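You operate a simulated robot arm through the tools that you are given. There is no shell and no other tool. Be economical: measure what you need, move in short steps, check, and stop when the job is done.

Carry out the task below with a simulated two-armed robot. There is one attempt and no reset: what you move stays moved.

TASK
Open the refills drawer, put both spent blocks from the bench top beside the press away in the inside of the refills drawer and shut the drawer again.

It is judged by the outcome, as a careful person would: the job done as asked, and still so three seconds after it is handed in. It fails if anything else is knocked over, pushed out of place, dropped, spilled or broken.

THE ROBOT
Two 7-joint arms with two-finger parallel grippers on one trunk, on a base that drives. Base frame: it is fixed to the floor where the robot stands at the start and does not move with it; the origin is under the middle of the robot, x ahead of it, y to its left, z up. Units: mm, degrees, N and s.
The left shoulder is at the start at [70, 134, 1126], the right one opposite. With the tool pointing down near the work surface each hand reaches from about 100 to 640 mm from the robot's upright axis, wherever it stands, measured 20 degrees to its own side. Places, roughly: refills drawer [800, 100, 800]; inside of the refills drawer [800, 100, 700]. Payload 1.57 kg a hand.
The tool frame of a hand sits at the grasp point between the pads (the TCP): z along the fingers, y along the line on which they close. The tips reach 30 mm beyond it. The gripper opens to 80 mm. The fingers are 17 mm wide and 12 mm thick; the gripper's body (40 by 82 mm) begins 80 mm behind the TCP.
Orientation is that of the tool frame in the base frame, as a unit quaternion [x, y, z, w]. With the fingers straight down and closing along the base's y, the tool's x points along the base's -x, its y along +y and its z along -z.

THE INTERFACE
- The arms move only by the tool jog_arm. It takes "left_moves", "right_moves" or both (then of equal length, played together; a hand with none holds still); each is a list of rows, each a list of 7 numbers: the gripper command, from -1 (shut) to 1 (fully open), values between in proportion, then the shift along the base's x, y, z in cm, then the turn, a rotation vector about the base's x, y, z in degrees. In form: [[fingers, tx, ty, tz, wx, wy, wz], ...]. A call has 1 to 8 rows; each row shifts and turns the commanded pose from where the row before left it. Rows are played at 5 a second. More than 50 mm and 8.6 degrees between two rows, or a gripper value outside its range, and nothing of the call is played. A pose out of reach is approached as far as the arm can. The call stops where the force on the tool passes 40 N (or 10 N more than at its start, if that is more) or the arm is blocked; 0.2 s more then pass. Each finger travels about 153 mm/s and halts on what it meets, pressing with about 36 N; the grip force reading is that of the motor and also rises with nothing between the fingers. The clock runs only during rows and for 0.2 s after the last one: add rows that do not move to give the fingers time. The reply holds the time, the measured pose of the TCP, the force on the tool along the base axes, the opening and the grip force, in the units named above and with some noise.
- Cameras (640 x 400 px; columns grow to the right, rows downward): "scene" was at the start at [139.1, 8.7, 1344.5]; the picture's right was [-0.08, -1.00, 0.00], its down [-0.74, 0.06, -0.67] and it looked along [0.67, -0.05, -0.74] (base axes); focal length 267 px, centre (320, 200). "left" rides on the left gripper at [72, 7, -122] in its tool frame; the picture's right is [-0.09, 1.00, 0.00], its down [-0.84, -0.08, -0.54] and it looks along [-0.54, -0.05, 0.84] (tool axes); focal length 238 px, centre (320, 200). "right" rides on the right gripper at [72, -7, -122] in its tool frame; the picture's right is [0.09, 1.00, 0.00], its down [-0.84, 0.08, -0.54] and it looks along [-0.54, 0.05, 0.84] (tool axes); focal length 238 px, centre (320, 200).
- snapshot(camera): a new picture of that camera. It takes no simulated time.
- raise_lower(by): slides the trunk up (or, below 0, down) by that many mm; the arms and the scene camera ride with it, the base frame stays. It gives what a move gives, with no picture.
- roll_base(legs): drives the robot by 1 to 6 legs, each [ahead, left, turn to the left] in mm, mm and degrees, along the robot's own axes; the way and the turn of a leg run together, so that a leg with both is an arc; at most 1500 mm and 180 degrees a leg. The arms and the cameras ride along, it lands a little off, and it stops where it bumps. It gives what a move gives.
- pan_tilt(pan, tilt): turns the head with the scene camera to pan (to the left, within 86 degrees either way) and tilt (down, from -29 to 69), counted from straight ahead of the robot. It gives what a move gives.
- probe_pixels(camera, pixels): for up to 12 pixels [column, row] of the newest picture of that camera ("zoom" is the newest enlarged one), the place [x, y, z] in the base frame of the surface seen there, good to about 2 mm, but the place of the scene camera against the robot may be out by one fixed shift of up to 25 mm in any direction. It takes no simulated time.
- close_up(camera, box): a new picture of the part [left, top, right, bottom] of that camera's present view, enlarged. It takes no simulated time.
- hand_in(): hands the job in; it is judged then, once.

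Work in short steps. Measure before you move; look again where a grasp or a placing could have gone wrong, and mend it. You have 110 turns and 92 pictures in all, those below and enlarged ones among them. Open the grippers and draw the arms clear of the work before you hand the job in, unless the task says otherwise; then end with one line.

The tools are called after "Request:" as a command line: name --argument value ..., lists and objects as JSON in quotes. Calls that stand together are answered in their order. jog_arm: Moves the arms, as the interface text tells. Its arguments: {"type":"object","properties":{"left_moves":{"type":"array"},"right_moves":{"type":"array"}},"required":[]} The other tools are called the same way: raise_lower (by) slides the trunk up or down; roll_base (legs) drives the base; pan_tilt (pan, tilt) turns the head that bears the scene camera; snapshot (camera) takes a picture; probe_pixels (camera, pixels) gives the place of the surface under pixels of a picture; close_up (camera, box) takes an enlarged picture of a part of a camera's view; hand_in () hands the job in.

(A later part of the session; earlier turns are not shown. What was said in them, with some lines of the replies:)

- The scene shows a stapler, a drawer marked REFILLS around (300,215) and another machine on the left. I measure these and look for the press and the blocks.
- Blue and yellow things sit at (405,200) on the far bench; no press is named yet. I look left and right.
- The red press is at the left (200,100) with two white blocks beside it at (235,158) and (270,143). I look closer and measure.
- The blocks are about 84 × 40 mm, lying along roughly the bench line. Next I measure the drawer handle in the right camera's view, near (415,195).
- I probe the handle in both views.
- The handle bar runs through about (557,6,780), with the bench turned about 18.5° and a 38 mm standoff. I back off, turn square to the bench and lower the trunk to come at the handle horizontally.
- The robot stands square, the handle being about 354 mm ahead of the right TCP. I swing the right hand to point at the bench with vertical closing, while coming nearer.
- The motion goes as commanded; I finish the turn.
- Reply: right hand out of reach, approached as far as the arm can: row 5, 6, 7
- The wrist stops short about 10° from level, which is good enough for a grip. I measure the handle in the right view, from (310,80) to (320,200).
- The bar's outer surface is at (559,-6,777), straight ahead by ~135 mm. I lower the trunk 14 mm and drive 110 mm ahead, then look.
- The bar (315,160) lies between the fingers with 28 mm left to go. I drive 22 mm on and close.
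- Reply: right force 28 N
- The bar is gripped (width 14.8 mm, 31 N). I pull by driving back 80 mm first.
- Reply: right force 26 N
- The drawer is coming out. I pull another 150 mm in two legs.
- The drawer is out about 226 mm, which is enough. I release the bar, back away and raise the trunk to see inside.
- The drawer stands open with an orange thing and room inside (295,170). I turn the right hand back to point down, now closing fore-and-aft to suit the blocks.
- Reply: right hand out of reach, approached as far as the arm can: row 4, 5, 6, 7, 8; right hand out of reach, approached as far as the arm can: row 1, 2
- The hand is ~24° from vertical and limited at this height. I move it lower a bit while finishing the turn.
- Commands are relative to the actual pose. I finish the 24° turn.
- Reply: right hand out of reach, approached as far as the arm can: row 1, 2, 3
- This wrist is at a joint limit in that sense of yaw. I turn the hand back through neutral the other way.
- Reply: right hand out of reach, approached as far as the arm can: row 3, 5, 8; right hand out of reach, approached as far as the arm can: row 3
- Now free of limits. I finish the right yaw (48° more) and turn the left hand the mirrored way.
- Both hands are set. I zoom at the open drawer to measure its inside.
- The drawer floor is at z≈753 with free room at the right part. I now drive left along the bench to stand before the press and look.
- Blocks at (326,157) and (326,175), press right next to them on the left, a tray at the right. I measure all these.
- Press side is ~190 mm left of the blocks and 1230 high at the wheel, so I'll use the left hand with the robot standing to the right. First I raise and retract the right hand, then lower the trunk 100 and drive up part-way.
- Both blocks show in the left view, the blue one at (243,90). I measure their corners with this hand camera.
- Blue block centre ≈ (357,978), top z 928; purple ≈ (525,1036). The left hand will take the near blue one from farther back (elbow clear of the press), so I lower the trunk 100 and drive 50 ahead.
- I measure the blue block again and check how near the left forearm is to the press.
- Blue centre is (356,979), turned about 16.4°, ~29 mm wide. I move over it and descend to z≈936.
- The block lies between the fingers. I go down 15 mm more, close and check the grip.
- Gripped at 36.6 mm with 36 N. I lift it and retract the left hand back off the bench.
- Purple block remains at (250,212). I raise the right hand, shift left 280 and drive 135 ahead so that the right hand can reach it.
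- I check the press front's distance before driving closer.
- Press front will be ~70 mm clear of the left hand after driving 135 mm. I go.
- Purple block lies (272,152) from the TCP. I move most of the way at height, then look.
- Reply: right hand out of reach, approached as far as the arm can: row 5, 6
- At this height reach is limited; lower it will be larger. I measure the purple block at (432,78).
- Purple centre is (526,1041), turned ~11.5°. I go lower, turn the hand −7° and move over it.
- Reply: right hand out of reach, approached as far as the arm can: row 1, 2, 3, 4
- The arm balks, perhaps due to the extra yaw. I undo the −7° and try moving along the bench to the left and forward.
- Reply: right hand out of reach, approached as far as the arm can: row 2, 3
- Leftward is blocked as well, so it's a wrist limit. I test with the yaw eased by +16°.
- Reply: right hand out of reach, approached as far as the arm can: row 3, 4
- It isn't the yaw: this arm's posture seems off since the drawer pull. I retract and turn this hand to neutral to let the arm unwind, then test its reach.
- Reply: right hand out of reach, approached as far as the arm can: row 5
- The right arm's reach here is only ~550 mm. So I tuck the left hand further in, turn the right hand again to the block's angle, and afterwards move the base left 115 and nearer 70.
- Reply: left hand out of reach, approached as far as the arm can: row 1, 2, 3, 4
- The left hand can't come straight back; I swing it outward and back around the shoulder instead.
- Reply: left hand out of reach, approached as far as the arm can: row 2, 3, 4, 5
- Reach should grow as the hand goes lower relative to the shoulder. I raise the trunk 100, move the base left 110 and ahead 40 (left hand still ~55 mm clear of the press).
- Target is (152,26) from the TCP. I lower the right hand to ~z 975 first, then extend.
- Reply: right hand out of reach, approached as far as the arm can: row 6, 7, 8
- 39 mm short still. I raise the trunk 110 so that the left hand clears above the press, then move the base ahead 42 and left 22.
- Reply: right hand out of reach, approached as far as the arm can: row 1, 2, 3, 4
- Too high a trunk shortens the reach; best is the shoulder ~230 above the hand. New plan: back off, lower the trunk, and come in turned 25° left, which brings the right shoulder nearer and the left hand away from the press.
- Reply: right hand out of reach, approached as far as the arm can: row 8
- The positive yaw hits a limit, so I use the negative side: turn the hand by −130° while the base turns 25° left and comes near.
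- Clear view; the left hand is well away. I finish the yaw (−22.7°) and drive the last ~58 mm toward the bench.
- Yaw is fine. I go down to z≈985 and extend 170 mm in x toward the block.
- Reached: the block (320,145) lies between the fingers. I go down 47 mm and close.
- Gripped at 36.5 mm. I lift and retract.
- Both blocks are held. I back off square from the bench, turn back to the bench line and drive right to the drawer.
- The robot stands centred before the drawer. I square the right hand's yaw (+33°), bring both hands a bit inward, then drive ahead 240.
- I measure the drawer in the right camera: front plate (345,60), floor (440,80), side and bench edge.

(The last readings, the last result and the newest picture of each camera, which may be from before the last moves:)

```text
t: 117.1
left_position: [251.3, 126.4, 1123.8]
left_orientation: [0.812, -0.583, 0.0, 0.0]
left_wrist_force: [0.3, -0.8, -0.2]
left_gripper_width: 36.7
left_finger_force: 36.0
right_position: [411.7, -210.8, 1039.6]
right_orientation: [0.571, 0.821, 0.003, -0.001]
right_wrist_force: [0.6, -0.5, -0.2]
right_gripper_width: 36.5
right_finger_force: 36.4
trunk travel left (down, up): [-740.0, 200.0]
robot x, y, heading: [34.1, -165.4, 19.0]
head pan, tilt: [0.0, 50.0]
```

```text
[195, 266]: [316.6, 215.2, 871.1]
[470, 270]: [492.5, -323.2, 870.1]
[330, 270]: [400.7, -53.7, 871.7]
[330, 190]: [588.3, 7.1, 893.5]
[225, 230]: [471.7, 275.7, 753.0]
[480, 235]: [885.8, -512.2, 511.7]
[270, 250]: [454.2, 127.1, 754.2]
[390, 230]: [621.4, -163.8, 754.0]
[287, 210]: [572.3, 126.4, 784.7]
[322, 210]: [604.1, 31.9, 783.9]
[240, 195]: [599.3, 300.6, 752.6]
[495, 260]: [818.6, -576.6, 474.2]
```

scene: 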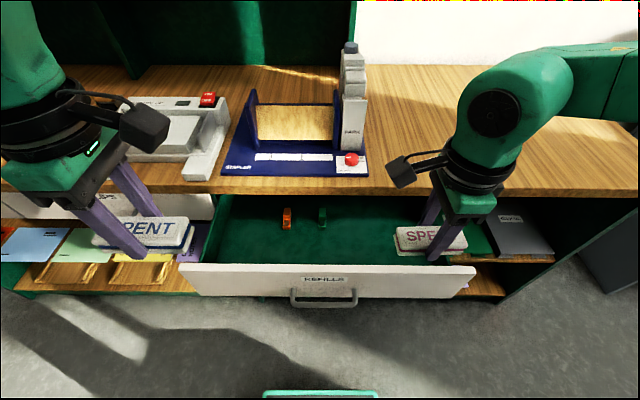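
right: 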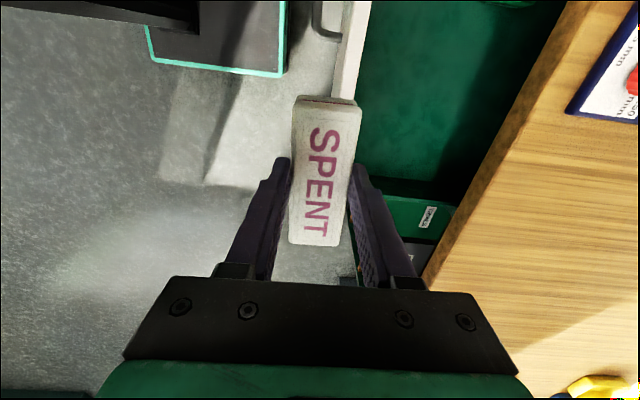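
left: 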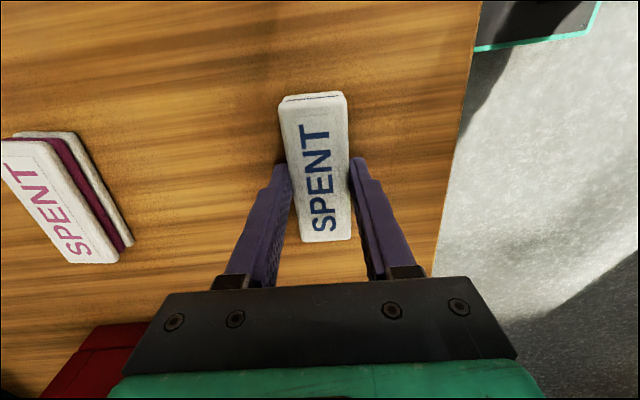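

The opening between plate and bench edge is 189 mm, floor at z 745. I move the right hand 122 mm forward over its middle, then lower the trunk 150.

Request:
jog_arm --right_moves '[[-1, 3.85, 1.32, 0, 0, 0, 0], [-1, 3.85, 1.32, 0, 0, 0, 0], [-1, 3.85, 1.32, 0, 0, 0, 0], [-1, 0, 0, 0, 0, 0, 0]]'

Request:
snapshot --camera "right"

```text
t: 118.1
left_position: [251.8, 127.0, 1125.0]
left_orientation: [0.812, -0.584, 0.001, 0.001]
left_wrist_force: [-0.5, 0.2, -0.2]
left_gripper_width: 36.8
left_finger_force: 36.1
right_position: [527.7, -171.9, 1039.1]
right_orientation: [0.571, 0.821, 0.001, -0.002]
right_wrist_force: [0.4, 0.4, 0.6]
right_gripper_width: 36.6
right_finger_force: 36.3
trunk travel left (down, up): [-740.0, 200.0]
robot x, y, heading: [34.5, -166.5, 19.3]
head pan, tilt: [0.0, 50.0]
```

```text
42 pictures are left
```

right: 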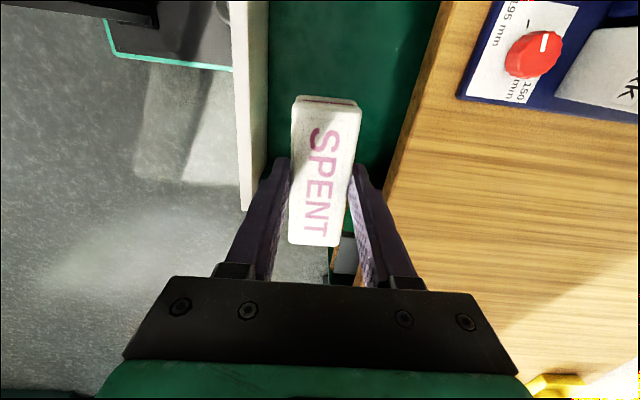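

I check the plate's right end (246,205) and the drawer side before going down.

Request:
probe_pixels --camera "right" --pixels '[[245, 200], [262, 140], [265, 60], [350, 215], [385, 180], [405, 100], [340, 240], [280, 60]]'

Request:
raise_lower --by -120

Request:
snapshot --camera "right"

```text
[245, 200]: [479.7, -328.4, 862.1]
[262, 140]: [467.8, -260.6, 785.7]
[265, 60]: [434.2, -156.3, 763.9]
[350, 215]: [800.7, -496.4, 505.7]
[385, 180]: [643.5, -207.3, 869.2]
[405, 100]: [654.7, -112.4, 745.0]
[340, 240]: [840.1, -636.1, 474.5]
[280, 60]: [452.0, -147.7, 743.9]
```

```text
t: 119.6
left_position: [252.3, 126.8, 1003.1]
left_orientation: [0.812, -0.583, -0.001, 0.001]
left_wrist_force: [0.0, -0.5, -0.8]
left_gripper_width: 36.8
left_finger_force: 35.8
right_position: [528.0, -172.8, 918.7]
right_orientation: [0.57, 0.821, 0.002, -0.002]
right_wrist_force: [0.7, 0.1, 0.7]
right_gripper_width: 36.7
right_finger_force: 36.0
trunk travel left (down, up): [-620.0, 320.0]
robot x, y, heading: [35.8, -167.6, 18.9]
head pan, tilt: [0.0, 50.0]
```

```text
41 pictures are left
```

right: 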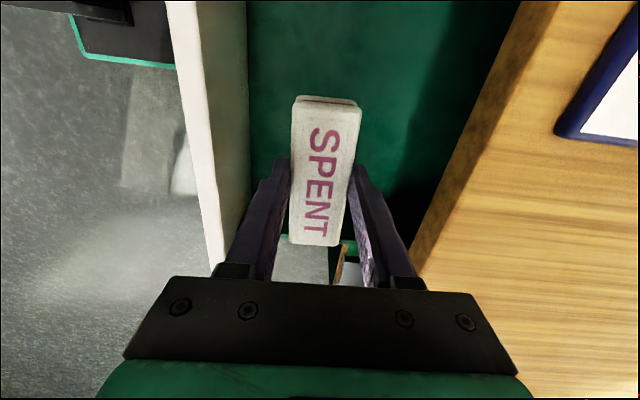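

Well centred with ~130 mm to the drawer's right end. I lower the hand in steps to z≈784.

Request:
jog_arm --right_moves '[[-1, 0, 0, -3.5, 0, 0, 0], [-1, 0, 0, -3.5, 0, 0, 0], [-1, 0, 0, -3.5, 0, 0, 0], [-1, 0, 0, -2.2, 0, 0, 0], [-1, 0, 0, 0, 0, 0, 0]]'

Request:
snapshot --camera "right"

```text
t: 120.8
left_position: [251.5, 127.7, 1002.7]
left_orientation: [0.812, -0.584, 0.001, 0.0]
left_wrist_force: [-0.3, -0.1, -0.5]
left_gripper_width: 36.6
left_finger_force: 36.1
right_position: [526.8, -170.8, 792.0]
right_orientation: [0.571, 0.821, 0.002, -0.002]
right_wrist_force: [0.1, 0.1, 0.7]
right_gripper_width: 36.4
right_finger_force: 35.3
trunk travel left (down, up): [-620.0, 320.0]
robot x, y, heading: [35.9, -170.8, 19.1]
head pan, tilt: [0.0, 50.0]
```

```text
40 pictures are left
```

right: 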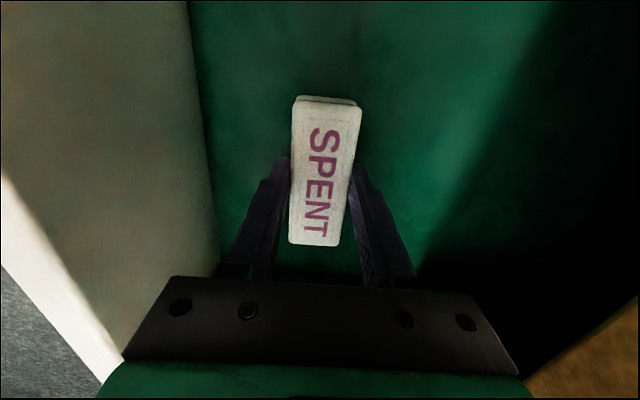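

About 10 mm remain to the floor. I set it down and open.

Request:
jog_arm --right_moves '[[-1, 0, 0, -0.8, 0, 0, 0], [-1, 0, 0, -0.2, 0, 0, 0], [0.3, 0, 0, 0, 0, 0, 0], [0.6, 0, 0, 0, 0, 0, 0], [0.6, 0, 0, 0, 0, 0, 0]]'

Request:
jog_arm --right_moves '[[0.6, 0, 0, 4, 0, 0, 0], [0.6, 0, 0, 4, 0, 0, 0], [0.6, 0, 0, 4, 0, 0, 0], [0.6, 0, 0, 4, 0, 0, 0], [0.6, 0, 0, 4, 0, 0, 0], [0.6, 0, 0, 4, 0, 0, 0]]'

Request:
snapshot --camera "right"

```text
t: 122.0
left_position: [252.2, 127.7, 1003.0]
left_orientation: [0.812, -0.583, 0.0, 0.0]
left_wrist_force: [0.5, 0.6, -1.2]
left_gripper_width: 36.4
left_finger_force: 35.8
right_position: [527.7, -171.4, 781.2]
right_orientation: [0.571, 0.821, 0.002, -0.002]
right_wrist_force: [0.2, -0.3, -0.4]
right_gripper_width: 64.0
right_finger_force: 0.1
trunk travel left (down, up): [-620.0, 320.0]
robot x, y, heading: [34.2, -163.6, 18.9]
head pan, tilt: [0.0, 50.0]
```

```text
t: 123.4
left_position: [252.9, 128.3, 1003.7]
left_orientation: [0.812, -0.584, 0.001, 0.001]
left_wrist_force: [0.2, 0.5, -0.2]
left_gripper_width: 36.5
left_finger_force: 35.7
right_position: [530.3, -171.2, 1021.8]
right_orientation: [0.57, 0.821, 0.002, -0.002]
right_wrist_force: [0.1, 0.1, 0.3]
right_gripper_width: 64.1
right_finger_force: 0.2
trunk travel left (down, up): [-620.0, 320.0]
robot x, y, heading: [32.7, -164.0, 18.8]
head pan, tilt: [0.0, 50.0]
```

```text
39 pictures are left
```

right: 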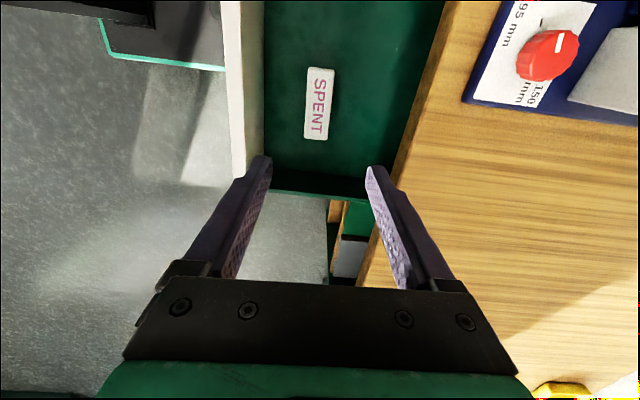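

The purple block lies in the drawer. Now the left hand goes 163 mm forward over the opening; then I check with its camera.

Request:
jog_arm --left_moves '[[-1, 3.85, 1.31, 0, 0, 0, 0], [-1, 3.85, 1.31, 0, 0, 0, 0], [-1, 3.85, 1.31, 0, 0, 0, 0], [-1, 3.85, 1.31, 0, 0, 0, 0], [-1, 0, 0, 0, 0, 0, 0]]'

Request:
snapshot --camera "left"

Request:
snapshot --camera "scene"

```text
t: 124.6
left_position: [406.6, 182.2, 1005.9]
left_orientation: [0.812, -0.583, 0.001, 0.0]
left_wrist_force: [0.2, -0.3, -0.5]
left_gripper_width: 36.7
left_finger_force: 36.1
right_position: [530.1, -171.1, 1021.3]
right_orientation: [0.57, 0.821, 0.003, -0.001]
right_wrist_force: [0.2, 0.7, 0.4]
right_gripper_width: 63.8
right_finger_force: 0.1
trunk travel left (down, up): [-620.0, 320.0]
robot x, y, heading: [31.0, -163.0, 19.1]
head pan, tilt: [0.0, 50.0]
```

```text
38 pictures are left
```

left: 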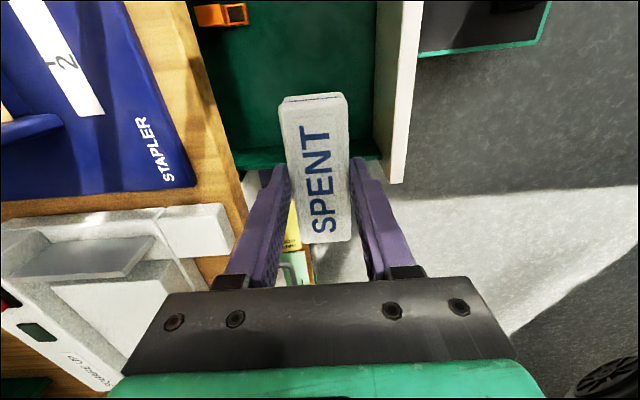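

```text
37 pictures are left
```

scene: 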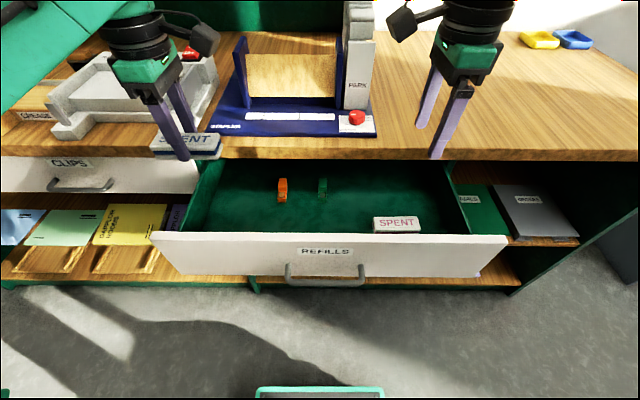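

I measure the drawer's left wall (around (250,155)) and the orange item in the left view.

Request:
probe_pixels --camera "left" --pixels '[[250, 156], [365, 150], [240, 160], [395, 100], [385, 60], [260, 130], [220, 15], [240, 60], [215, 100], [255, 100]]'

```text
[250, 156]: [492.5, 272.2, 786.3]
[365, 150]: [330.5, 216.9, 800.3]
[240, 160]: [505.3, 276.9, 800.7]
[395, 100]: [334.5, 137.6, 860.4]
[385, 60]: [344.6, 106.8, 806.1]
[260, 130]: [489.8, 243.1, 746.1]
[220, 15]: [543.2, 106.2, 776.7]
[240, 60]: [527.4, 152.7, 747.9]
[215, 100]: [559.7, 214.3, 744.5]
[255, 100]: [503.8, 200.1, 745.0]
```

The left wall is only 57 mm left of the TCP, so I shift the hand 50 mm right, then descend.

Request:
jog_arm --left_moves '[[-1, 1.6, -4.6, 0, 0, 0, 0], [-1, 0, 0, -4, 0, 0, 0], [-1, 0, 0, -4, 0, 0, 0], [-1, 0, 0, -4, 0, 0, 0], [-1, 0, 0, 0, 0, 0, 0]]'

Request:
snapshot --camera "left"

```text
t: 125.8
left_position: [423.7, 134.5, 885.2]
left_orientation: [0.812, -0.584, 0.001, 0.0]
left_wrist_force: [0.4, -0.7, 0.1]
left_gripper_width: 36.8
left_finger_force: 36.6
right_position: [530.2, -169.9, 1020.8]
right_orientation: [0.571, 0.821, 0.001, -0.002]
right_wrist_force: [-0.7, 0.5, -0.8]
right_gripper_width: 64.0
right_finger_force: 0.0
trunk travel left (down, up): [-620.0, 320.0]
robot x, y, heading: [33.9, -168.8, 18.8]
head pan, tilt: [0.0, 50.0]
```

```text
36 pictures are left
```

left: 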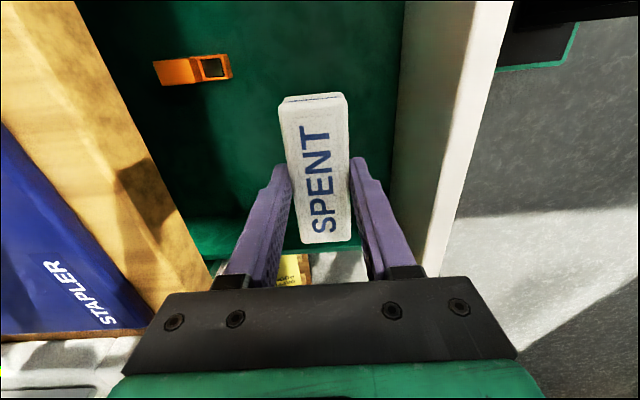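

Clear of walls and items. I descend to z≈783, release and lift.

Request:
jog_arm --left_moves '[[-1, 0, 0, -4, 0, 0, 0], [-1, 0, 0, -4, 0, 0, 0], [-1, 0, 0, -1.6, 0, 0, 0], [-1, 0, 0, -0.5, 0, 0, 0], [-1, 0, 0, 0, 0, 0, 0], [0.3, 0, 0, 0, 0, 0, 0], [0.6, 0, 0, 0, 0, 0, 0], [0.6, 0, 0, 0, 0, 0, 0]]'

Request:
jog_arm --left_moves '[[0.6, 0, 0, 3, 0, 0, 0], [0.6, 0, 0, 4, 0, 0, 0], [0.6, 0, 0, 4, 0, 0, 0], [0.6, 0, 0, 4, 0, 0, 0], [0.6, 0, 0, 4, 0, 0, 0], [0.6, 0, 0, 4, 0, 0, 0]]'

Request:
snapshot --camera "scene"

```text
t: 127.6
left_position: [422.7, 134.1, 783.4]
left_orientation: [0.812, -0.583, 0.0, 0.0]
left_wrist_force: [0.1, -0.4, -0.4]
left_gripper_width: 64.0
left_finger_force: 0.1
right_position: [530.5, -171.2, 1021.7]
right_orientation: [0.57, 0.821, 0.002, -0.002]
right_wrist_force: [0.8, 0.2, -0.2]
right_gripper_width: 64.0
right_finger_force: 0.2
trunk travel left (down, up): [-620.0, 320.0]
robot x, y, heading: [34.8, -165.9, 18.9]
head pan, tilt: [0.0, 50.0]
```

```text
t: 129.0
left_position: [421.6, 134.3, 1013.7]
left_orientation: [0.812, -0.583, -0.001, -0.001]
left_wrist_force: [-0.9, 0.3, -0.4]
left_gripper_width: 64.0
left_finger_force: 0.0
right_position: [529.4, -172.5, 1020.6]
right_orientation: [0.57, 0.821, 0.003, -0.001]
right_wrist_force: [1.2, -0.2, 0.8]
right_gripper_width: 64.2
right_finger_force: 0.0
trunk travel left (down, up): [-620.0, 320.0]
robot x, y, heading: [32.6, -165.8, 19.0]
head pan, tilt: [0.0, 50.0]
```

```text
35 pictures are left
```

scene: 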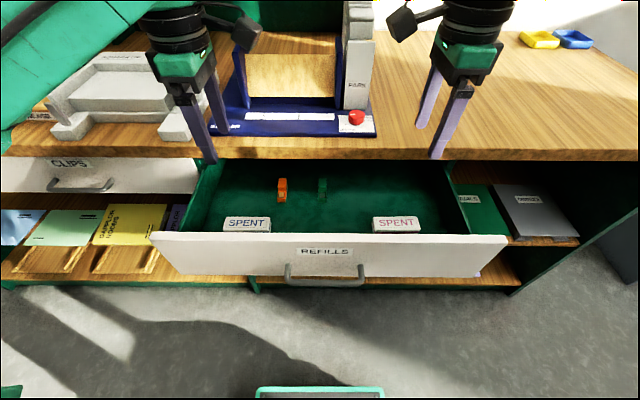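

Both blocks rest in the drawer at (247,224) and (397,224). I back off, centre the right hand on the drawer, and pitch it forward 45° with fingers shut to push the plate closed.

Request:
roll_base --legs '[[-300, 0, 0], [0, 155, 0]]'

Request:
jog_arm --right_moves '[[-1, 0, 0, -2.5, 2.42, -7.1, 0], [-1, 0, 0, -2.5, 2.42, -7.1, 0], [-1, 0, 0, -2.5, 2.42, -7.1, 0], [-1, 0, 0, -2.5, 2.42, -7.1, 0], [-1, 0, 0, -2.5, 2.42, -7.1, 0], [-1, 0, 0, -2.5, 2.42, -7.1, 0], [-1, 0, 0, -2, 0, 0, 0], [-1, 0, 0, 0, 0, 0, 0]]'

Request:
snapshot --camera "scene"

Request:
snapshot --camera "right"

```text
t: 132.1
left_position: [83.8, 183.9, 1011.8]
left_orientation: [0.812, -0.584, 0.0, 0.001]
left_wrist_force: [0.0, 0.5, 1.0]
left_gripper_width: 64.1
left_finger_force: 0.0
right_position: [191.7, -122.1, 1021.9]
right_orientation: [0.571, 0.821, 0.003, -0.001]
right_wrist_force: [-0.5, 0.5, -0.7]
right_gripper_width: 63.8
right_finger_force: 0.0
trunk travel left (down, up): [-620.0, 320.0]
robot x, y, heading: [-302.8, -117.7, 19.3]
head pan, tilt: [0.0, 50.0]
```

```text
t: 133.9
left_position: [82.0, 185.3, 1012.2]
left_orientation: [0.812, -0.583, 0.001, 0.0]
left_wrist_force: [-0.1, -0.2, 0.0]
left_gripper_width: 63.8
left_finger_force: 0.1
right_position: [191.2, -121.0, 851.7]
right_orientation: [0.526, 0.759, 0.31, 0.225]
right_wrist_force: [0.9, 0.2, 0.3]
right_gripper_width: 0.1
right_finger_force: 21.5
trunk travel left (down, up): [-620.0, 320.0]
robot x, y, heading: [-302.1, -119.0, 19.3]
head pan, tilt: [0.0, 50.0]
```

```text
34 pictures are left
```

scene: 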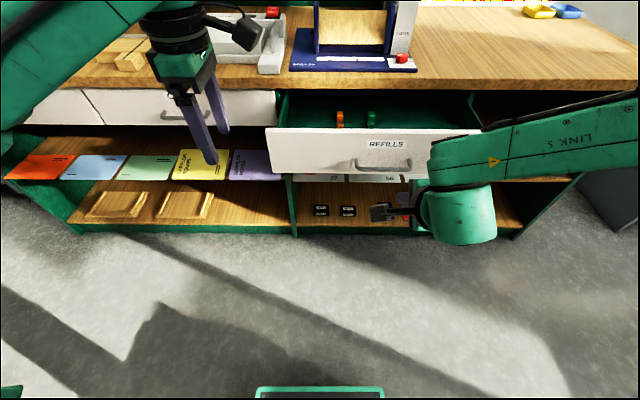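

```text
33 pictures are left
```

right: 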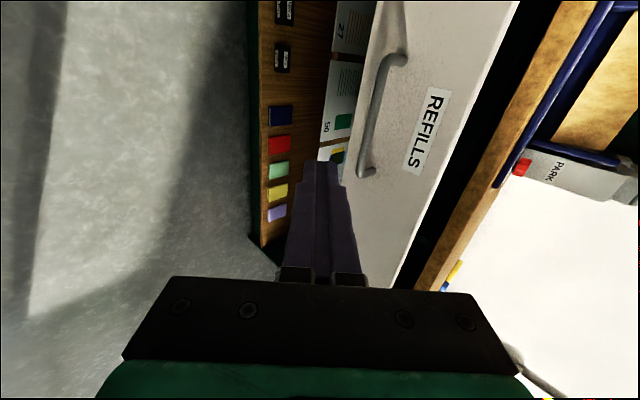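

The hand is in line with the handle (lat −165), tip ~172 mm before the plate at z≈830. I drive 150 ahead and look.

Request:
roll_base --legs '[[150, 0, 0]]'

Request:
snapshot --camera "right"

```text
t: 135.3
left_position: [226.4, 234.2, 1013.3]
left_orientation: [0.812, -0.584, 0.0, 0.0]
left_wrist_force: [-0.3, 0.8, 0.2]
left_gripper_width: 64.1
left_finger_force: 0.1
right_position: [336.3, -73.2, 851.1]
right_orientation: [0.527, 0.758, 0.31, 0.226]
right_wrist_force: [-0.7, 0.1, 0.2]
right_gripper_width: 0.0
right_finger_force: 20.7
trunk travel left (down, up): [-620.0, 320.0]
robot x, y, heading: [-157.9, -71.9, 19.0]
head pan, tilt: [0.0, 50.0]
```

```text
32 pictures are left
```

right: 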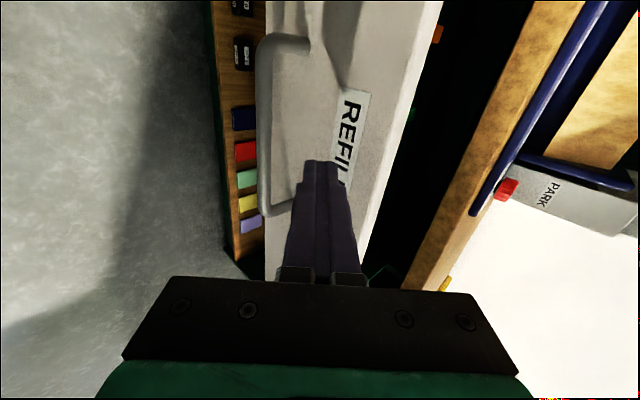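

Tip is ~20 mm from the plate. I retract the left hand 100 mm to keep it clear, then push 140 mm.

Request:
jog_arm --left_moves '[[0.6, -3.1, -1.05, 1, 0, 0, 0], [0.6, -3.1, -1.05, 1, 0, 0, 0], [0.6, -3.1, -1.05, 1, 0, 0, 0]]'

Request:
roll_base --legs '[[70, 0, 0], [70, 0, 0]]'

Request:
snapshot --camera "right"

Request:
snapshot --camera "scene"

```text
t: 136.1
left_position: [133.0, 201.2, 1042.6]
left_orientation: [0.812, -0.584, 0.0, 0.0]
left_wrist_force: [-1.0, 0.0, -0.9]
left_gripper_width: 64.2
left_finger_force: 0.0
right_position: [334.6, -73.3, 851.6]
right_orientation: [0.527, 0.758, 0.311, 0.226]
right_wrist_force: [-0.1, -0.5, 0.0]
right_gripper_width: 0.1
right_finger_force: 21.3
trunk travel left (down, up): [-620.0, 320.0]
robot x, y, heading: [-161.4, -68.1, 19.0]
head pan, tilt: [0.0, 50.0]
```

```text
t: 137.7
left_position: [266.1, 247.2, 1043.0]
left_orientation: [0.812, -0.583, -0.001, 0.0]
left_wrist_force: [-0.4, -0.2, -0.2]
left_gripper_width: 64.0
left_finger_force: 0.0
right_position: [469.0, -28.1, 851.8]
right_orientation: [0.527, 0.758, 0.31, 0.226]
right_wrist_force: [0.5, -0.1, -0.2]
right_gripper_width: 0.0
right_finger_force: 21.9
trunk travel left (down, up): [-620.0, 320.0]
robot x, y, heading: [-27.8, -21.5, 18.5]
head pan, tilt: [0.0, 50.0]
```

```text
31 pictures are left
```

right: 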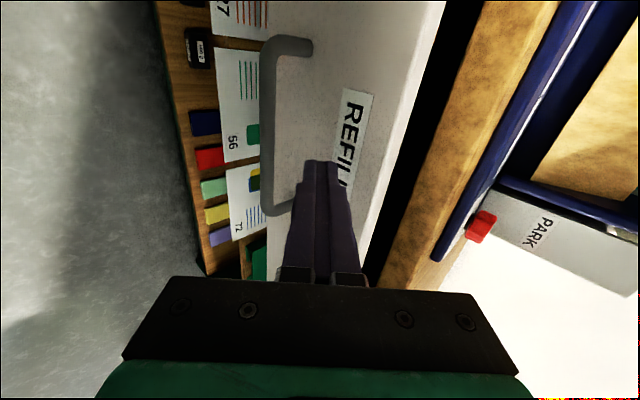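

```text
30 pictures are left
```

scene: 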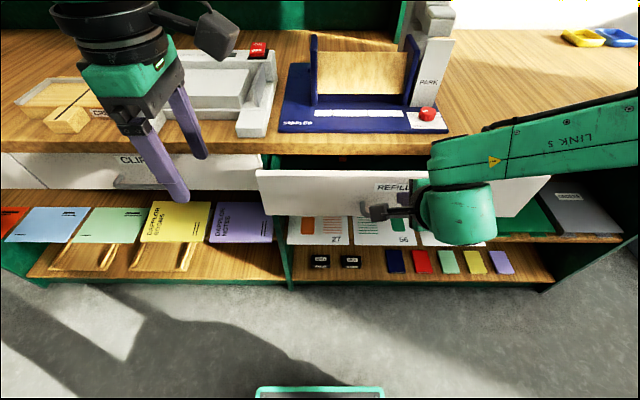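

The drawer slides in; ~111 mm remain. I push 90 mm more.

Request:
roll_base --legs '[[60, 0, 0], [32, 0, 0]]'

Request:
snapshot --camera "right"

```text
t: 139.1
left_position: [350.1, 275.9, 1044.8]
left_orientation: [0.811, -0.585, 0.002, -0.002]
left_wrist_force: [-0.5, 0.2, 0.2]
left_gripper_width: 64.2
left_finger_force: 0.0
right_position: [552.4, -0.6, 853.9]
right_orientation: [0.527, 0.758, 0.311, 0.226]
right_wrist_force: [-0.7, -0.2, 0.2]
right_gripper_width: 0.0
right_finger_force: 21.5
trunk travel left (down, up): [-620.0, 320.0]
robot x, y, heading: [58.6, 7.5, 18.7]
head pan, tilt: [0.0, 50.0]
```

```text
29 pictures are left
```

right: 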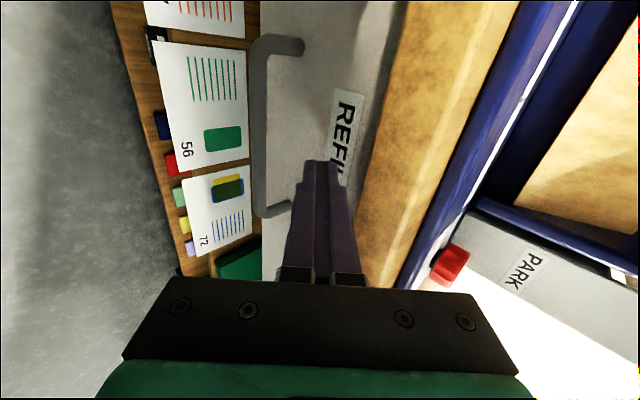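

Nearly shut. I finish with the arm in 5 mm steps, which stop on force.

Request:
jog_arm --right_moves '[[-1, 0.48, 0.16, 0, 0, 0, 0], [-1, 0.48, 0.16, 0, 0, 0, 0], [-1, 0.48, 0.16, 0, 0, 0, 0], [-1, 0.48, 0.16, 0, 0, 0, 0], [-1, 0.48, 0.16, 0, 0, 0, 0], [-1, 0.48, 0.16, 0, 0, 0, 0]]'

Request:
snapshot --camera "right"

```text
t: 140.4
left_position: [347.2, 272.1, 1045.4]
left_orientation: [0.811, -0.585, 0.001, -0.002]
left_wrist_force: [0.3, 0.1, 0.2]
left_gripper_width: 64.1
left_finger_force: 0.1
right_position: [568.2, 5.5, 850.9]
right_orientation: [0.529, 0.759, 0.307, 0.223]
right_wrist_force: [-19.1, -10.0, 15.2]
right_gripper_width: 0.0
right_finger_force: 21.3
trunk travel left (down, up): [-620.0, 320.0]
robot x, y, heading: [59.8, 9.4, 18.8]
head pan, tilt: [0.0, 50.0]
stopped in row 6 (right hand): the force on the tool passed its limit (the readings are from after the stop); the commanded pose is now the measured one
```

```text
28 pictures are left
```

right: 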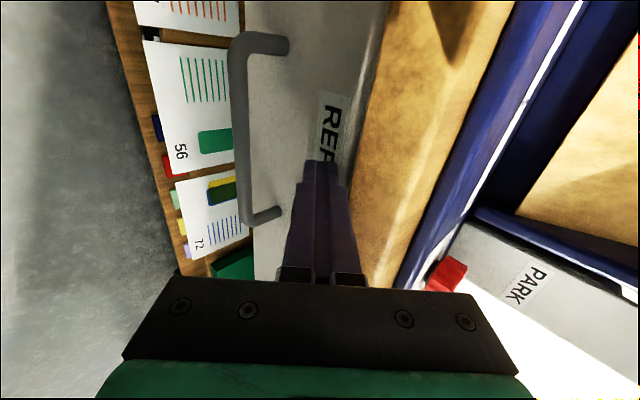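

The push met a firm stop. I check the handle's position against its original (559,-8,777) line.

Request:
probe_pixels --camera "right" --pixels '[[240, 60], [243, 120], [245, 170], [290, 100], [330, 60], [280, 220], [390, 60]]'

```text
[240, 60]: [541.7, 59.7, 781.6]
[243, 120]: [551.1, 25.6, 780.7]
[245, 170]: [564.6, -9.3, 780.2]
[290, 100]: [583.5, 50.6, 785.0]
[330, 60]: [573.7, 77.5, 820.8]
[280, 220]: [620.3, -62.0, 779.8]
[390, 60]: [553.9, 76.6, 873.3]
```

The plate's depth matches the original (568 vs 569), so the drawer is shut. I back off, open the grippers and look.

Request:
jog_arm --right_moves '[[-1, -2, -0.7, 0, 0, 0, 0], [-1, -3, -1, 0, 0, 0, 0], [-1, -3, -1, 0, 0, 0, 0]]'

Request:
roll_base --legs '[[-300, 0, 0]]'

Request:
jog_arm --right_moves '[[1, 0, 0, 0, 0, 0, 0], [1, 0, 0, 0, 0, 0, 0], [1, 0, 0, 0, 0, 0, 0]]' --left_moves '[[1, 0, 0, 0, 0, 0, 0], [1, 0, 0, 0, 0, 0, 0], [1, 0, 0, 0, 0, 0, 0]]'

Request:
snapshot --camera "scene"

```text
t: 141.2
left_position: [354.6, 275.5, 1042.3]
left_orientation: [0.811, -0.585, -0.001, 0.0]
left_wrist_force: [-0.1, 0.2, 0.2]
left_gripper_width: 64.1
left_finger_force: 0.0
right_position: [493.7, -19.8, 846.7]
right_orientation: [0.53, 0.76, 0.305, 0.222]
right_wrist_force: [0.2, -0.2, -0.9]
right_gripper_width: 0.0
right_finger_force: 21.3
trunk travel left (down, up): [-620.0, 320.0]
robot x, y, heading: [56.9, 9.2, 18.8]
head pan, tilt: [0.0, 50.0]
```

```text
t: 143.2
left_position: [71.2, 178.9, 1042.5]
left_orientation: [0.81, -0.586, 0.001, 0.0]
left_wrist_force: [0.4, -0.3, -0.3]
left_gripper_width: 64.1
left_finger_force: 0.0
right_position: [210.3, -115.5, 847.5]
right_orientation: [0.531, 0.759, 0.305, 0.222]
right_wrist_force: [-0.5, -0.9, 0.4]
right_gripper_width: 0.0
right_finger_force: 21.2
trunk travel left (down, up): [-620.0, 320.0]
robot x, y, heading: [-226.2, -85.6, 18.9]
head pan, tilt: [0.0, 50.0]
```

```text
t: 144.0
left_position: [71.4, 179.4, 1042.6]
left_orientation: [0.81, -0.587, -0.001, -0.001]
left_wrist_force: [0.3, -0.5, 0.1]
left_gripper_width: 80.0
left_finger_force: 0.1
right_position: [209.1, -114.8, 846.2]
right_orientation: [0.531, 0.759, 0.305, 0.222]
right_wrist_force: [0.2, -0.2, 1.0]
right_gripper_width: 80.0
right_finger_force: 0.2
trunk travel left (down, up): [-620.0, 320.0]
robot x, y, heading: [-223.3, -89.4, 18.4]
head pan, tilt: [0.0, 50.0]
```

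```text
27 pictures are left
```

scene: 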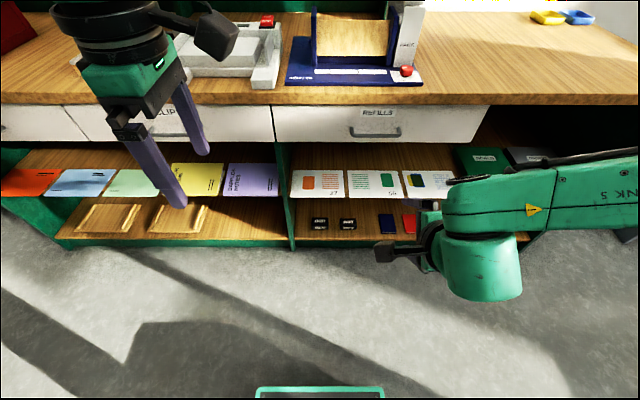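

The drawer at (380,122) is shut flush with its neighbour, everything else stands as before, and the hands are open and clear. I hand the job in.

Request:
hand_in

```text
The job is handed in.
```

Both spent blocks are in the refills drawer, which is shut flush again; nothing else looked out of place in the last picture.
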